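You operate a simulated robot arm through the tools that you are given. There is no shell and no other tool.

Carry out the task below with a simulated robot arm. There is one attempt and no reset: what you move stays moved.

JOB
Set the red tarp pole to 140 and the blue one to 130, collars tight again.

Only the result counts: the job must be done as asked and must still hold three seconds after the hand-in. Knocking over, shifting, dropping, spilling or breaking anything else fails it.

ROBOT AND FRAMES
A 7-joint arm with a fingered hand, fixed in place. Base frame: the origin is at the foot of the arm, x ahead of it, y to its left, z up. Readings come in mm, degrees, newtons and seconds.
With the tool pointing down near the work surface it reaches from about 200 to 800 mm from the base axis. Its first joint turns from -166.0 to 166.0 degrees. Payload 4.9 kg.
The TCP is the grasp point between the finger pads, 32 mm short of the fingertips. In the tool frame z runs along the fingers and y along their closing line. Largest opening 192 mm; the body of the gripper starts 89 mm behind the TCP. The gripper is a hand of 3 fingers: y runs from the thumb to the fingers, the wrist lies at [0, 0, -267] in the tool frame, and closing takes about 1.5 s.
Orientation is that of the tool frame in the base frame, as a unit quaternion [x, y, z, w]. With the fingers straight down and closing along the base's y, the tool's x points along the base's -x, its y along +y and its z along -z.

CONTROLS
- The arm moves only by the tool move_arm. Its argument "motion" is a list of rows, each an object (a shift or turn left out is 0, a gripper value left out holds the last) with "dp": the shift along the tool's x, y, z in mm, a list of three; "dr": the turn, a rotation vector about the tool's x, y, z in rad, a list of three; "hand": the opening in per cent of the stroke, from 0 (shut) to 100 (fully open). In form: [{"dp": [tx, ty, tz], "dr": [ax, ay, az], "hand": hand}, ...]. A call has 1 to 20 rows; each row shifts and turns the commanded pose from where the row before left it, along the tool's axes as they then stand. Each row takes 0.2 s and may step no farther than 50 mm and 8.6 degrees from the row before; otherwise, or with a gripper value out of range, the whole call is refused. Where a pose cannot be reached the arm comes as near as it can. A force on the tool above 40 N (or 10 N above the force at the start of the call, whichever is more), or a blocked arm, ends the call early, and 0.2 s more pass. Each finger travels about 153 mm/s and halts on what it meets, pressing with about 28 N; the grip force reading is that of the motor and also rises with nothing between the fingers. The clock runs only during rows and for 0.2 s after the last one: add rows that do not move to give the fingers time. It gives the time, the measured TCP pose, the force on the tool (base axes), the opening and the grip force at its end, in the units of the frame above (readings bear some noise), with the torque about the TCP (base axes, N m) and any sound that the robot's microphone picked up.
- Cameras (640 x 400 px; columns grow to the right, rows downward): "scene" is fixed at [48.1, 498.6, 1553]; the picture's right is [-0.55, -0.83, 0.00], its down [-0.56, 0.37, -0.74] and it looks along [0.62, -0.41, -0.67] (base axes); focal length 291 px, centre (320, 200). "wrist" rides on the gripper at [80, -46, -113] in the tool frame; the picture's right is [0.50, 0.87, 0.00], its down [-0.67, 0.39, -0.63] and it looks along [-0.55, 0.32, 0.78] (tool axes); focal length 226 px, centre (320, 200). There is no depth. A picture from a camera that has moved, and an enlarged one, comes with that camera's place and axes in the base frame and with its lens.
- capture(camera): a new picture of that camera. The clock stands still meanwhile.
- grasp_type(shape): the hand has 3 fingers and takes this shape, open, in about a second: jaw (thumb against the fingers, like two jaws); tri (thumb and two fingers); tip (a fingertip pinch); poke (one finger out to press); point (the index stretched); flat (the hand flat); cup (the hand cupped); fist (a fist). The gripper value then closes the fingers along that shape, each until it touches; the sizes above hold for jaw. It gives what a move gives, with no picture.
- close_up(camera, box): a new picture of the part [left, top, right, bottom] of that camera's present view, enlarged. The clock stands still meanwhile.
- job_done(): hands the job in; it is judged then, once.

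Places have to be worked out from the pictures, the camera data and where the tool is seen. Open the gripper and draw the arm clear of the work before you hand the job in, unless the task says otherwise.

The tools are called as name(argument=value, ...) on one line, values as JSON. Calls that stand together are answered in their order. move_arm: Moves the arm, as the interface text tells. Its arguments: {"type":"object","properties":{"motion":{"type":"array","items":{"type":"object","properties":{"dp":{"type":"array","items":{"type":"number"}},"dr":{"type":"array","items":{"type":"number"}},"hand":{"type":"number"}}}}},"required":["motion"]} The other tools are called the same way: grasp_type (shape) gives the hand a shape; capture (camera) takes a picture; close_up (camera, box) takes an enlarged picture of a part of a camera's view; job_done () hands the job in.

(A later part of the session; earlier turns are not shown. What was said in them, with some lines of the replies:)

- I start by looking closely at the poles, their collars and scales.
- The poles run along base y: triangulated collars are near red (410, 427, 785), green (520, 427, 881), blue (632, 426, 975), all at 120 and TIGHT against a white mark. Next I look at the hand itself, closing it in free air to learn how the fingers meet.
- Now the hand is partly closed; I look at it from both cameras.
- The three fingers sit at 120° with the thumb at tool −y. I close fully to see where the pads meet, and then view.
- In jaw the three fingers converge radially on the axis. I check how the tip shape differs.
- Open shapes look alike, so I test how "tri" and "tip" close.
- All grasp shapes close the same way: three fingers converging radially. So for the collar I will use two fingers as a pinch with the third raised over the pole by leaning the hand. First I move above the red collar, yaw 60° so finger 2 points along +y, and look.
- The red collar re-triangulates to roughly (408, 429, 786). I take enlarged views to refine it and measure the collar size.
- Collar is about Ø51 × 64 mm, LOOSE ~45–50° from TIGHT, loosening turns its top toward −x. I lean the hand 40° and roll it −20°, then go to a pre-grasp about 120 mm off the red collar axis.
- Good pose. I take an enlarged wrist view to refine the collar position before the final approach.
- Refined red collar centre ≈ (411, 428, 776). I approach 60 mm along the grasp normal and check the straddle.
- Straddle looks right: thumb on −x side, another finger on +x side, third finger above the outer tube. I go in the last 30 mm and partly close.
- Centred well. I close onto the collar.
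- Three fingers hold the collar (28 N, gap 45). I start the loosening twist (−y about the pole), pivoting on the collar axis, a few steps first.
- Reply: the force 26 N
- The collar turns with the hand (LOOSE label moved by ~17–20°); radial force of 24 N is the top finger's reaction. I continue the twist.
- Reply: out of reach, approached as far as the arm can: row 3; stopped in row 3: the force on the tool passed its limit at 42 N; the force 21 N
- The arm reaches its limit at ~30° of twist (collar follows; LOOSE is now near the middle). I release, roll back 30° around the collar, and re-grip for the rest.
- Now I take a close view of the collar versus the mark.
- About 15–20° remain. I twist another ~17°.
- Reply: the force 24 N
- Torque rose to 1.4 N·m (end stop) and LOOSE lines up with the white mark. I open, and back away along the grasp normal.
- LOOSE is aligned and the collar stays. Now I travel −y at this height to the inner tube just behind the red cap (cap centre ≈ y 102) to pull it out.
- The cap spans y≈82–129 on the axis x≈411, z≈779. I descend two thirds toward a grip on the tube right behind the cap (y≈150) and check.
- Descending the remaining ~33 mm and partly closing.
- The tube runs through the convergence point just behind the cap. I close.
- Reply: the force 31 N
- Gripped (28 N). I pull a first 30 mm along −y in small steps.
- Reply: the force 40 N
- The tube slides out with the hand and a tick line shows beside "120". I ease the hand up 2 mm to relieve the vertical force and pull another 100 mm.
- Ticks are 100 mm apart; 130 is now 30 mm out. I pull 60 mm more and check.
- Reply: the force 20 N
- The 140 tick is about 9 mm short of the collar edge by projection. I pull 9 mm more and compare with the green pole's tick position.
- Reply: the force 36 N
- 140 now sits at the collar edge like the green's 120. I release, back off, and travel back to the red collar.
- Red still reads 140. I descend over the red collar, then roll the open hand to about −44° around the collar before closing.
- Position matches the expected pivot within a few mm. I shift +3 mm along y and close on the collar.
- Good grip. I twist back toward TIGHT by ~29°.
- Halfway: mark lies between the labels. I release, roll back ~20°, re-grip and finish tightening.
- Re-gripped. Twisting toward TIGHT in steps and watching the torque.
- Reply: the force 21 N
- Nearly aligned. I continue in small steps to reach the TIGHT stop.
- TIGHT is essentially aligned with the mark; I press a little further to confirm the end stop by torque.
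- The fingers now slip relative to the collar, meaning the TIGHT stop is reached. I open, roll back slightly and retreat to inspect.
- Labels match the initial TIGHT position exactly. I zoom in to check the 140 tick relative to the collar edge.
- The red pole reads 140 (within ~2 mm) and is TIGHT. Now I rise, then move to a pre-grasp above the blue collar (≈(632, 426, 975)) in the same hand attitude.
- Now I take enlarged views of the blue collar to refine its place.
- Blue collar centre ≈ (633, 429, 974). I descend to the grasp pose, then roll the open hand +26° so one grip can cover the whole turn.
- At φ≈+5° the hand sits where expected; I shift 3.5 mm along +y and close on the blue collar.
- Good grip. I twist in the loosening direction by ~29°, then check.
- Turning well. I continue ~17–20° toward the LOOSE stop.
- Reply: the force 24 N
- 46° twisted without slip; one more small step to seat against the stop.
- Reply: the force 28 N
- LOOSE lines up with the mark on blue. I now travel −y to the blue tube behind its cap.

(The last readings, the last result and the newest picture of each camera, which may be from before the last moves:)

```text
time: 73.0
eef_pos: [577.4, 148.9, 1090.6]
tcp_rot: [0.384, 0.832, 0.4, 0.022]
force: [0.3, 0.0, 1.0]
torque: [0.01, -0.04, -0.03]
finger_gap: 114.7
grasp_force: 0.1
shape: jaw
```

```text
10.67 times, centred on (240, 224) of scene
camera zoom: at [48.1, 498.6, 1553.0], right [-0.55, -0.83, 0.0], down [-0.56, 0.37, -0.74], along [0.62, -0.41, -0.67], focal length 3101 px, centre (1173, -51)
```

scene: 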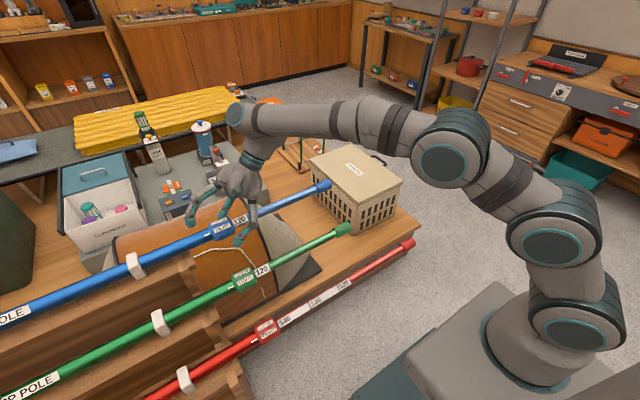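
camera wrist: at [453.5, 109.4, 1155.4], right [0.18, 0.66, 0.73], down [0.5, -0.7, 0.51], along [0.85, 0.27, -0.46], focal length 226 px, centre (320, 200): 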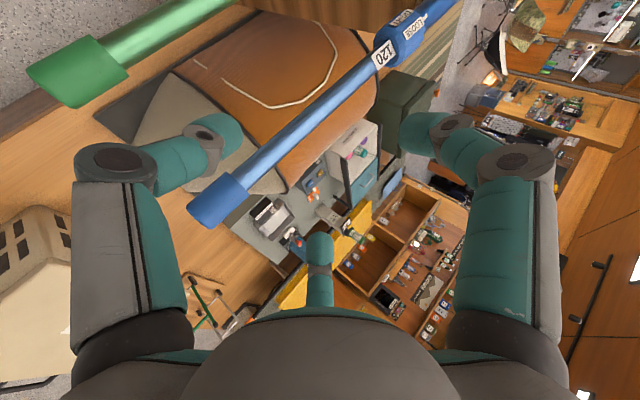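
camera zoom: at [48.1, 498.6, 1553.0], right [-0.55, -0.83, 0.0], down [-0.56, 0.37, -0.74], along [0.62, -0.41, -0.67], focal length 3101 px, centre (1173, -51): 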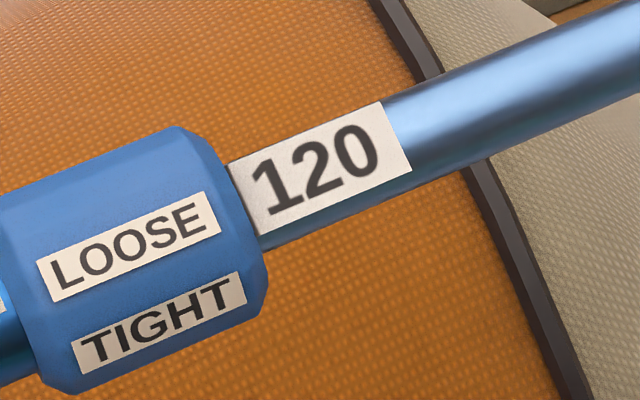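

Cap/tube junction at y≈126 on the axis (632, 976). I descend to grip at y≈148 and partly close.

move_arm(motion=[{"dp": [-10.8, -7, 14.9]}, {"dp": [-10.8, -7, 14.9]}, {"dp": [-10.8, -7, 14.9]}, {"dp": [-10.8, -7, 14.9]}, {"dp": [-10.8, -7, 14.9]}, {}, {"hand": 35}, {}, {}])

capture(camera="wrist")

```text
time: 75.0
eef_pos: [617.9, 148.9, 1000.1]
tcp_rot: [0.384, 0.832, 0.4, 0.023]
force: [0.0, -0.3, 0.1]
torque: [0.03, 0.02, 0.01]
finger_gap: 67.6
grasp_force: 0.1
shape: jaw
```

```text
taken
camera wrist: at [493.3, 110.4, 1065.4], right [0.18, 0.66, 0.73], down [0.5, -0.7, 0.51], along [0.85, 0.26, -0.46], focal length 226 px, centre (320, 200)
```

wrist: 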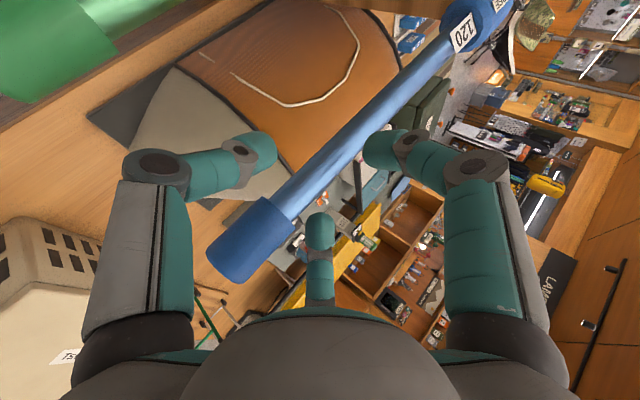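

Same geometry as red. I ease up 2 mm and close on the tube.

move_arm(motion=[{"dp": [1.1, 0.6, -1.5], "hand": 26}, {"hand": 18}, {"hand": 10}, {"hand": 0}, {}, {}])

capture(camera="wrist")

```text
time: 76.4
eef_pos: [616.2, 150.5, 1003.9]
tcp_rot: [0.383, 0.832, 0.401, 0.023]
force: [-15.3, 1.1, 23.7]
torque: [0.62, 0.27, 0.21]
finger_gap: 11.9
grasp_force: 27.9
shape: jaw
```

```text
taken
camera wrist: at [492.0, 110.6, 1070.0], right [0.18, 0.66, 0.73], down [0.5, -0.7, 0.51], along [0.85, 0.27, -0.46], focal length 226 px, centre (320, 200)
```

wrist: 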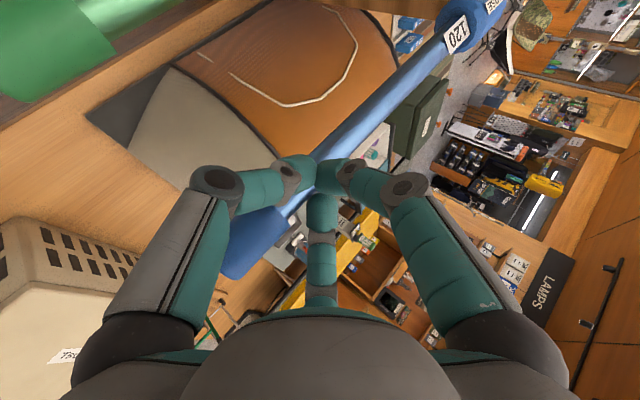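

Gripped. I pull 80 mm along −y and check the scale.

move_arm(motion=[{"dp": [-6.6, -3.9, -6.5]}, {"dp": [-6.0, -3.4, -7.2]}, {"dp": [-13.1, -7.7, -12.9]}, {"dp": [-13.1, -7.7, -12.9]}, {"dp": [-13.1, -7.7, -12.9]}, {}])

close_up(camera="scene", box=[200, 190, 300, 252])

```text
time: 77.8
eef_pos: [614.3, 67.8, 1004.1]
tcp_rot: [0.385, 0.832, 0.4, 0.024]
force: [9.6, -1.8, 11.0]
torque: [0.22, -0.36, -0.18]
finger_gap: 11.1
grasp_force: 28.3
shape: jaw
```

```text
6.40 times, centred on (250, 221) of scene
camera zoom: at [48.1, 498.6, 1553.0], right [-0.55, -0.83, 0.0], down [-0.56, 0.37, -0.74], along [0.62, -0.41, -0.67], focal length 1861 px, centre (768, 66)
```

zoom: 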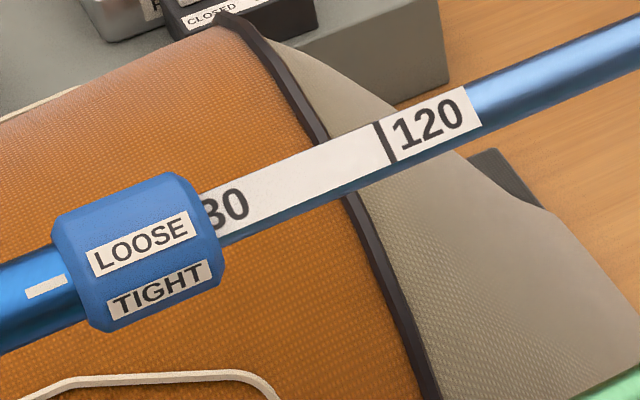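

By projection the tube has moved 79 mm; I pull 19.5 mm more.

move_arm(motion=[{"dp": [-6.4, -3.8, -6.3]}, {"dp": [-6.4, -3.8, -6.3]}, {}, {}])

close_up(camera="scene", box=[210, 205, 270, 242])

close_up(camera="scene", box=[200, 190, 300, 252])

```text
time: 78.8
eef_pos: [614.0, 48.7, 1004.0]
tcp_rot: [0.384, 0.832, 0.4, 0.022]
force: [-0.9, -1.9, 16.4]
torque: [0.27, -0.1, 0.01]
finger_gap: 11.1
grasp_force: 27.7
shape: jaw
```

```text
10.67 times, centred on (240, 224) of scene
camera zoom: at [48.1, 498.6, 1553.0], right [-0.55, -0.83, 0.0], down [-0.56, 0.37, -0.74], along [0.62, -0.41, -0.67], focal length 3101 px, centre (1173, -51)
```

zoom: 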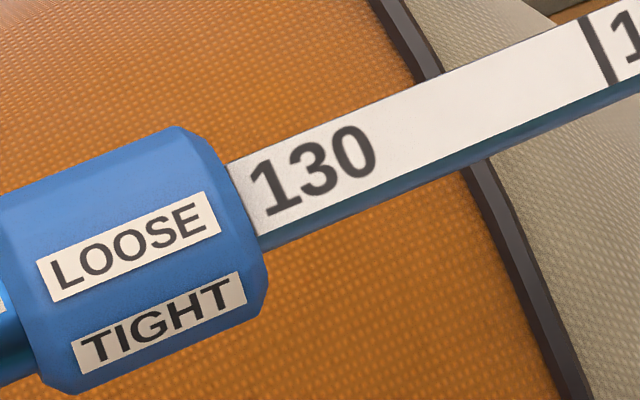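

```text
6.40 times, centred on (250, 221) of scene
camera zoom: at [48.1, 498.6, 1553.0], right [-0.55, -0.83, 0.0], down [-0.56, 0.37, -0.74], along [0.62, -0.41, -0.67], focal length 1861 px, centre (768, 66)
```

zoom: 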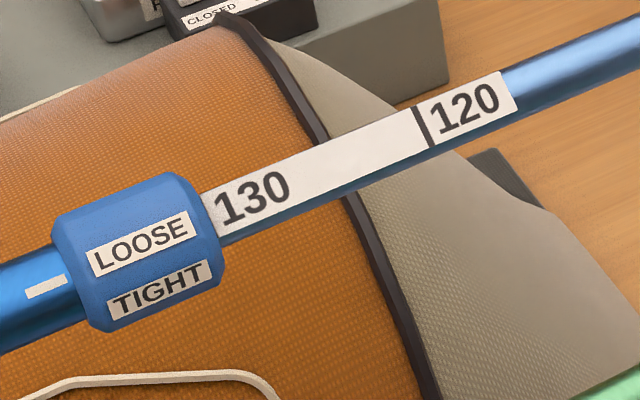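

130 now sits where 120 was. I release, back away, and return to the blue collar.

move_arm(motion=[{"hand": 15}, {"hand": 60}, {}, {}, {}, {"dp": [10.6, 6.1, -14.6]}, {"dp": [10.6, 6.1, -14.6]}, {"dp": [10.6, 6.1, -14.6]}, {"dp": [10.6, 6.1, -14.6]}, {"dp": [10.6, 6.1, -14.6]}, {}])

close_up(camera="scene", box=[210, 205, 270, 242])

move_arm(motion=[{"dp": [29.5, 17.4, 29.1]}, {"dp": [29.5, 17.4, 29.1]}, {"dp": [29.5, 17.4, 29.1]}, {"dp": [29.5, 17.4, 29.1]}, {"dp": [29.5, 17.4, 29.1]}, {"dp": [29.5, 17.4, 29.1]}, {"dp": [29.5, 17.4, 29.1]}, {"dp": [29.5, 17.4, 29.1]}, {"dp": [13.1, 7.7, 12.9]}, {}])

capture(camera="wrist")

```text
time: 81.2
eef_pos: [570.6, 48.0, 1087.3]
tcp_rot: [0.383, 0.833, 0.399, 0.022]
force: [0.7, 0.2, -0.4]
torque: [0.0, 0.0, -0.01]
finger_gap: 114.5
grasp_force: 0.0
shape: jaw
```

```text
10.67 times, centred on (240, 224) of scene
camera zoom: at [48.1, 498.6, 1553.0], right [-0.55, -0.83, 0.0], down [-0.56, 0.37, -0.74], along [0.62, -0.41, -0.67], focal length 3101 px, centre (1173, -51)
```

zoom: 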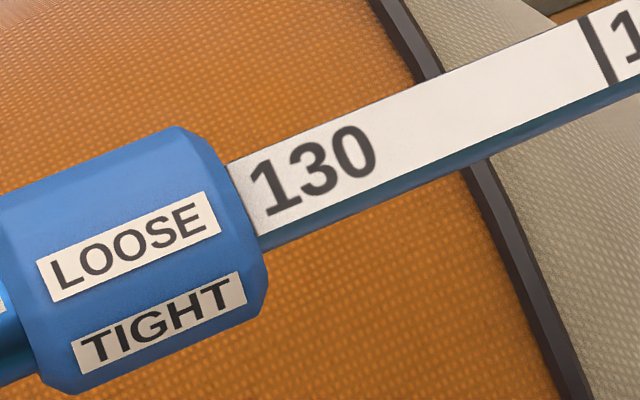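

```text
time: 83.4
eef_pos: [570.9, 428.8, 1088.8]
tcp_rot: [0.383, 0.832, 0.399, 0.023]
force: [0.0, -0.5, -0.4]
torque: [-0.01, -0.03, 0.02]
finger_gap: 114.6
grasp_force: 0.0
shape: jaw
```

```text
taken
camera wrist: at [446.8, 389.8, 1153.8], right [0.18, 0.66, 0.73], down [0.5, -0.7, 0.51], along [0.85, 0.26, -0.46], focal length 226 px, centre (320, 200)
```

wrist: 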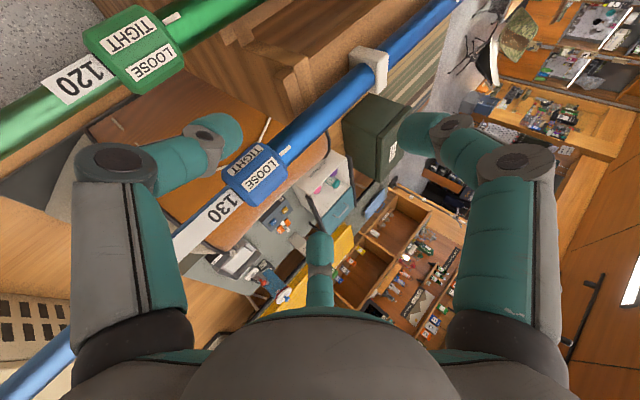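

Blue reads exactly 130. I descend over the blue collar, roll the open hand to about −41°, and close.

move_arm(motion=[{"dp": [-11.7, -6.1, 15.6]}, {"dp": [-11.7, -6.1, 15.6]}, {"dp": [-11.7, -6.1, 15.6]}, {"dp": [-11.7, -6.1, 15.6]}, {"dp": [-11.7, -6.1, 15.6]}, {}, {"dp": [1.13, -2.07, 0.07], "dr": [-0.055, -0.0318, -0.0534]}, {"dp": [1.13, -2.07, 0.07], "dr": [-0.055, -0.0318, -0.0534]}, {"dp": [1.13, -2.07, 0.07], "dr": [-0.055, -0.0318, -0.0534]}, {}])

capture(camera="wrist")

```text
time: 85.6
eef_pos: [615.5, 428.5, 994.1]
tcp_rot: [0.331, 0.823, 0.445, 0.126]
force: [0.6, -0.9, -0.6]
torque: [0.0, 0.03, 0.06]
finger_gap: 114.6
grasp_force: 0.1
shape: jaw
```

```text
taken
camera wrist: at [477.8, 389.6, 1027.7], right [0.0, 0.66, 0.75], down [0.35, -0.7, 0.62], along [0.94, 0.27, -0.23], focal length 226 px, centre (320, 200)
```

wrist: 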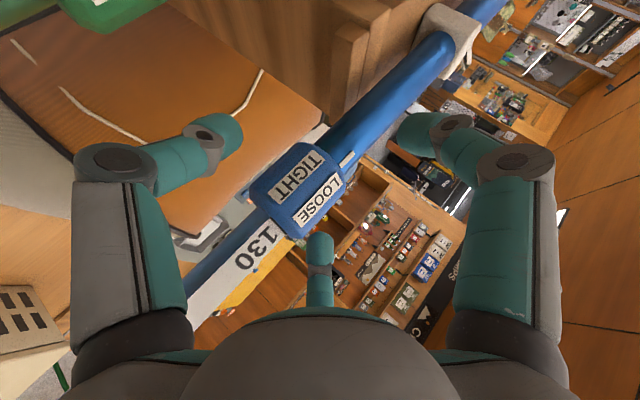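

Well placed. Closing on the blue collar.

move_arm(motion=[{"dp": [0.8, 0.5, -1.1], "hand": 45}, {"hand": 38}, {"hand": 30}, {"hand": 22}, {"hand": 0}, {}, {}, {}])

move_arm(motion=[{"dp": [-1.5, 2.41, 0.0], "dr": [0.0663, 0.0383, 0.0643]}, {"dp": [-1.5, 2.41, 0.0], "dr": [0.0663, 0.0383, 0.0643]}, {"dp": [-1.5, 2.41, 0.0], "dr": [0.0663, 0.0383, 0.0643]}, {"dp": [-1.5, 2.41, 0.0], "dr": [0.0663, 0.0383, 0.0643]}, {"dp": [-1.5, 2.41, 0.0], "dr": [0.0663, 0.0383, 0.0643]}, {}])

close_up(camera="wrist", box=[200, 100, 440, 250])

close_up(camera="scene", box=[180, 190, 290, 260])

```text
time: 87.4
eef_pos: [614.1, 428.3, 996.3]
tcp_rot: [0.331, 0.823, 0.445, 0.125]
force: [-2.7, 9.0, 0.1]
torque: [0.18, 0.14, 0.01]
finger_gap: 48.6
grasp_force: 28.2
shape: jaw
```

```text
time: 88.8
eef_pos: [627.3, 428.9, 1002.1]
tcp_rot: [0.431, 0.829, 0.347, -0.081]
force: [8.0, 9.3, -4.2]
torque: [0.18, -0.26, -0.21]
finger_gap: 47.8
grasp_force: 28.3
shape: jaw
```

```text
2.67 times, centred on (320, 175) of wrist
camera zoom: at [523.1, 390.1, 1098.0], right [0.36, 0.67, 0.65], down [0.61, -0.7, 0.38], along [0.71, 0.26, -0.66], focal length 603 px, centre (320, 267)
```

zoom: 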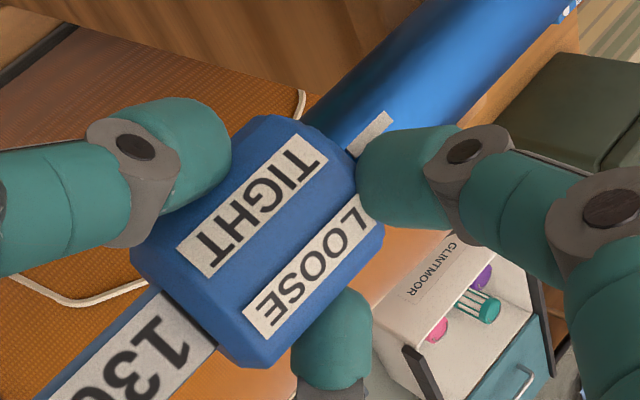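

```text
5.71 times, centred on (235, 225) of scene
camera zoom: at [48.1, 498.6, 1553.0], right [-0.55, -0.83, 0.0], down [-0.56, 0.37, -0.74], along [0.62, -0.41, -0.67], focal length 1661 px, centre (806, 57)
```

zoom: 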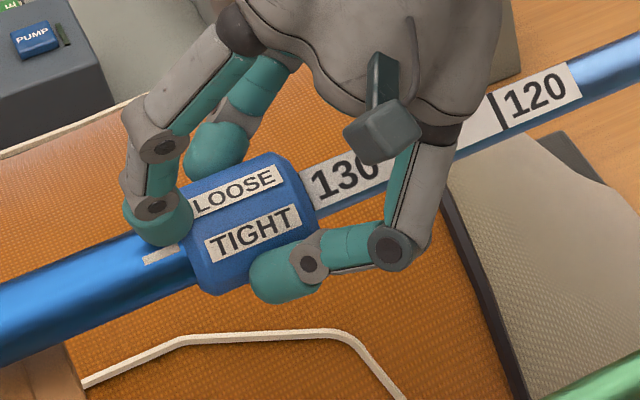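

The collar turns toward TIGHT. I continue another ~23° and look for the stop.

move_arm(motion=[{"dp": [-1.5, 2.41, 0.0], "dr": [0.0663, 0.0383, 0.0643]}, {"dp": [-1.5, 2.41, 0.0], "dr": [0.0663, 0.0383, 0.0643]}, {"dp": [-1.5, 2.41, 0.0], "dr": [0.0663, 0.0383, 0.0643]}, {"dp": [-1.5, 2.41, 0.0], "dr": [0.0663, 0.0383, 0.0643]}, {}])

close_up(camera="wrist", box=[200, 100, 440, 250])

close_up(camera="scene", box=[180, 190, 290, 260])

```text
time: 90.0
eef_pos: [638.9, 428.4, 1003.3]
tcp_rot: [0.491, 0.797, 0.254, -0.243]
force: [12.2, 2.4, 5.6]
torque: [0.0, -0.67, -0.6]
finger_gap: 47.5
grasp_force: 27.5
shape: jaw
```

```text
2.67 times, centred on (320, 175) of wrist
camera zoom: at [579.5, 390.4, 1131.2], right [0.58, 0.67, 0.46], down [0.71, -0.7, 0.11], along [0.4, 0.26, -0.88], focal length 603 px, centre (320, 267)
```

zoom: 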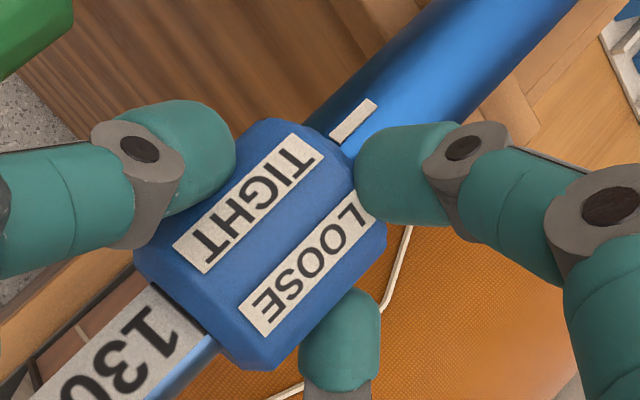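

```text
5.71 times, centred on (235, 225) of scene
camera zoom: at [48.1, 498.6, 1553.0], right [-0.55, -0.83, 0.0], down [-0.56, 0.37, -0.74], along [0.62, -0.41, -0.67], focal length 1661 px, centre (806, 57)
```

zoom: 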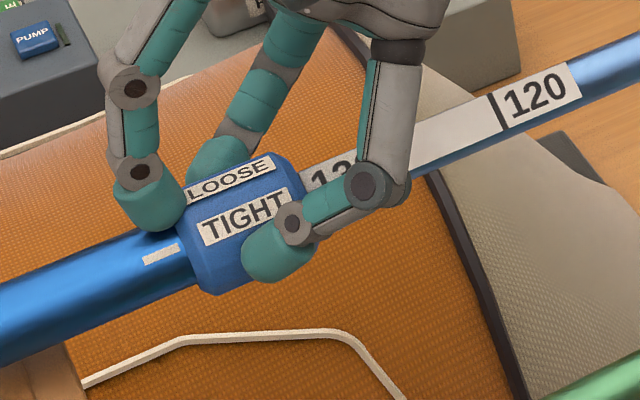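

TIGHT is at its original place relative to the mark, torque rising. One more small step to seat it, then release and retreat.

move_arm(motion=[{"dp": [-0.75, 1.2, 0.0], "dr": [0.0332, 0.0192, 0.0322]}, {}])

move_arm(motion=[{"hand": 60}, {}, {}, {}, {"dp": [11.1, 6.4, -15.3]}, {"dp": [11.1, 6.4, -15.3]}, {"dp": [11.1, 6.4, -15.3]}, {"dp": [11.1, 6.4, -15.3]}, {"dp": [11.1, 6.4, -15.3]}, {"dp": [11.1, 6.4, -15.3]}, {"dp": [11.1, 6.4, -15.3]}, {"dp": [11.1, 6.4, -15.3]}, {}])

capture(camera="scene")

capture(camera="wrist")

```text
time: 90.6
eef_pos: [638.4, 429.6, 1004.1]
tcp_rot: [0.497, 0.791, 0.242, -0.263]
force: [9.7, -1.7, 11.6]
torque: [-0.2, -0.6, -0.67]
finger_gap: 47.7
grasp_force: 28.3
shape: jaw
```

```text
time: 93.4
eef_pos: [667.5, 424.8, 1154.7]
tcp_rot: [0.496, 0.792, 0.241, -0.264]
force: [-0.7, 0.1, -0.1]
torque: [-0.04, -0.01, -0.03]
finger_gap: 114.4
grasp_force: 0.0
shape: jaw
out of reach, approached as far as the arm can: row 12
```

```text
taken
```

scene: 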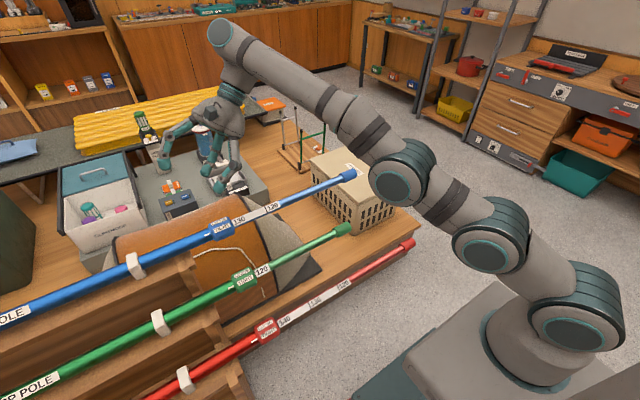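

```text
taken
camera wrist: at [614.8, 387.6, 1285.1], right [0.61, 0.67, 0.43], down [0.71, -0.7, 0.08], along [0.35, 0.26, -0.9], focal length 226 px, centre (320, 200)
```

wrist: 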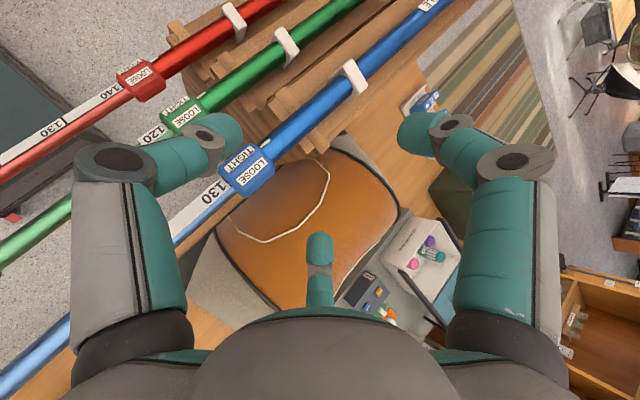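

Arm is clear above. I check both collars and scales in close-up.

close_up(camera="scene", box=[195, 200, 275, 250])

close_up(camera="scene", box=[235, 295, 315, 345])

close_up(camera="scene", box=[215, 250, 295, 300])

```text
8.00 times, centred on (235, 225) of scene
camera zoom: at [48.1, 498.6, 1553.0], right [-0.55, -0.83, 0.0], down [-0.56, 0.37, -0.74], along [0.62, -0.41, -0.67], focal length 2326 px, centre (1000, 0)
```

zoom: 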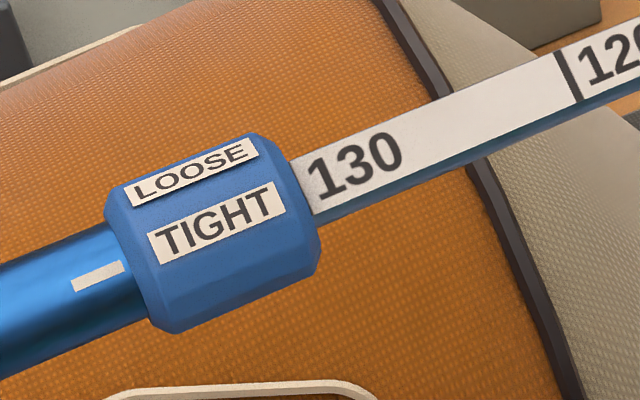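

```text
8.00 times, centred on (275, 320) of scene
camera zoom: at [48.1, 498.6, 1553.0], right [-0.55, -0.83, 0.0], down [-0.56, 0.37, -0.74], along [0.62, -0.41, -0.67], focal length 2326 px, centre (680, -760)
```

zoom: 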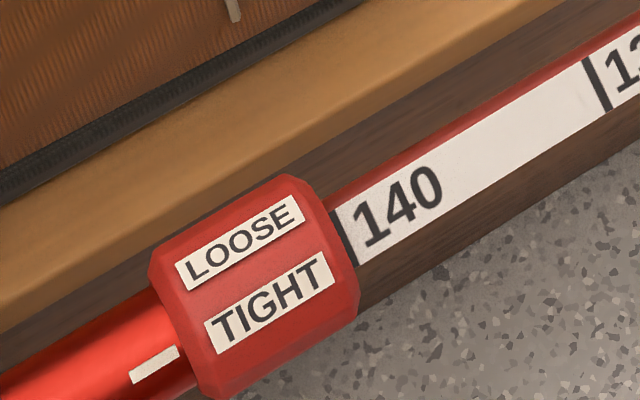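

```text
8.00 times, centred on (255, 275) of scene
camera zoom: at [48.1, 498.6, 1553.0], right [-0.55, -0.83, 0.0], down [-0.56, 0.37, -0.74], along [0.62, -0.41, -0.67], focal length 2326 px, centre (840, -400)
```

zoom: 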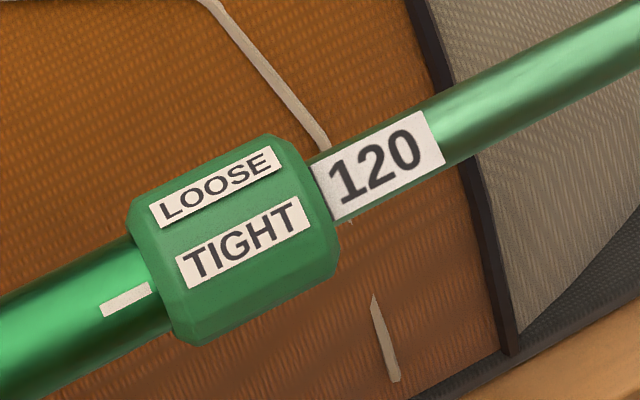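

Red reads 140 TIGHT, blue 130 TIGHT, green is untouched. I open the hand fully and draw the arm further clear before handing in.

move_arm(motion=[{"dp": [3.75, -30.6, -24]}, {"dp": [3.75, -30.6, -24]}, {"dp": [3.75, -30.6, -24]}, {"dp": [3.75, -30.6, -24]}, {"dp": [3.75, -30.6, -24]}, {"dp": [3.75, -30.6, -24]}, {"hand": 100}, {}, {}, {}])

capture(camera="scene")

```text
time: 95.6
eef_pos: [512.8, 276.6, 1257.3]
tcp_rot: [0.495, 0.792, 0.24, -0.263]
force: [0.1, 0.7, -0.6]
torque: [0.04, 0.01, -0.02]
finger_gap: 192.0
grasp_force: 0.1
shape: jaw
```

```text
taken
```

scene: 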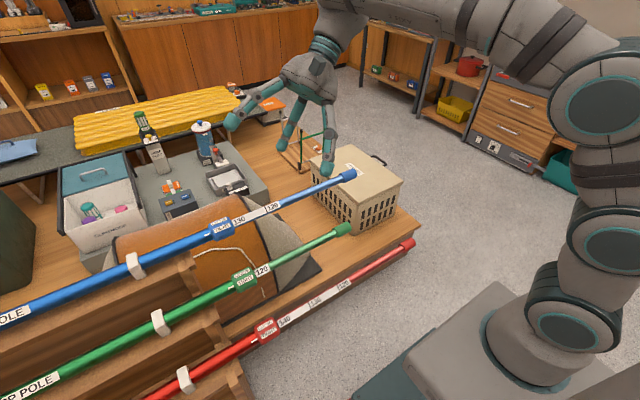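

Everything is in place: red at 140, blue at 130, both collars TIGHT, the hand open and clear. I hand the job in.

job_done()

```text
The job is handed in.
```

The red pole is set to 140 and the blue one to 130. Both collars are turned back to TIGHT, lined up with their white marks.

- **Red:** the 140 tick sits about 2 mm outside the collar edge, so it reads roughly 140.2. I left it there rather than loosen the collar again.
- **Blue:** 130 sits in the same spot against the collar edge that 120 did at the start.
- **Everything else:** the green pole still reads 120 and TIGHT. Nothing else looks moved in the last scene picture.

The hand is open and clear of the work. I handed the job in, and only the hand-in was confirmed, not how it was judged.
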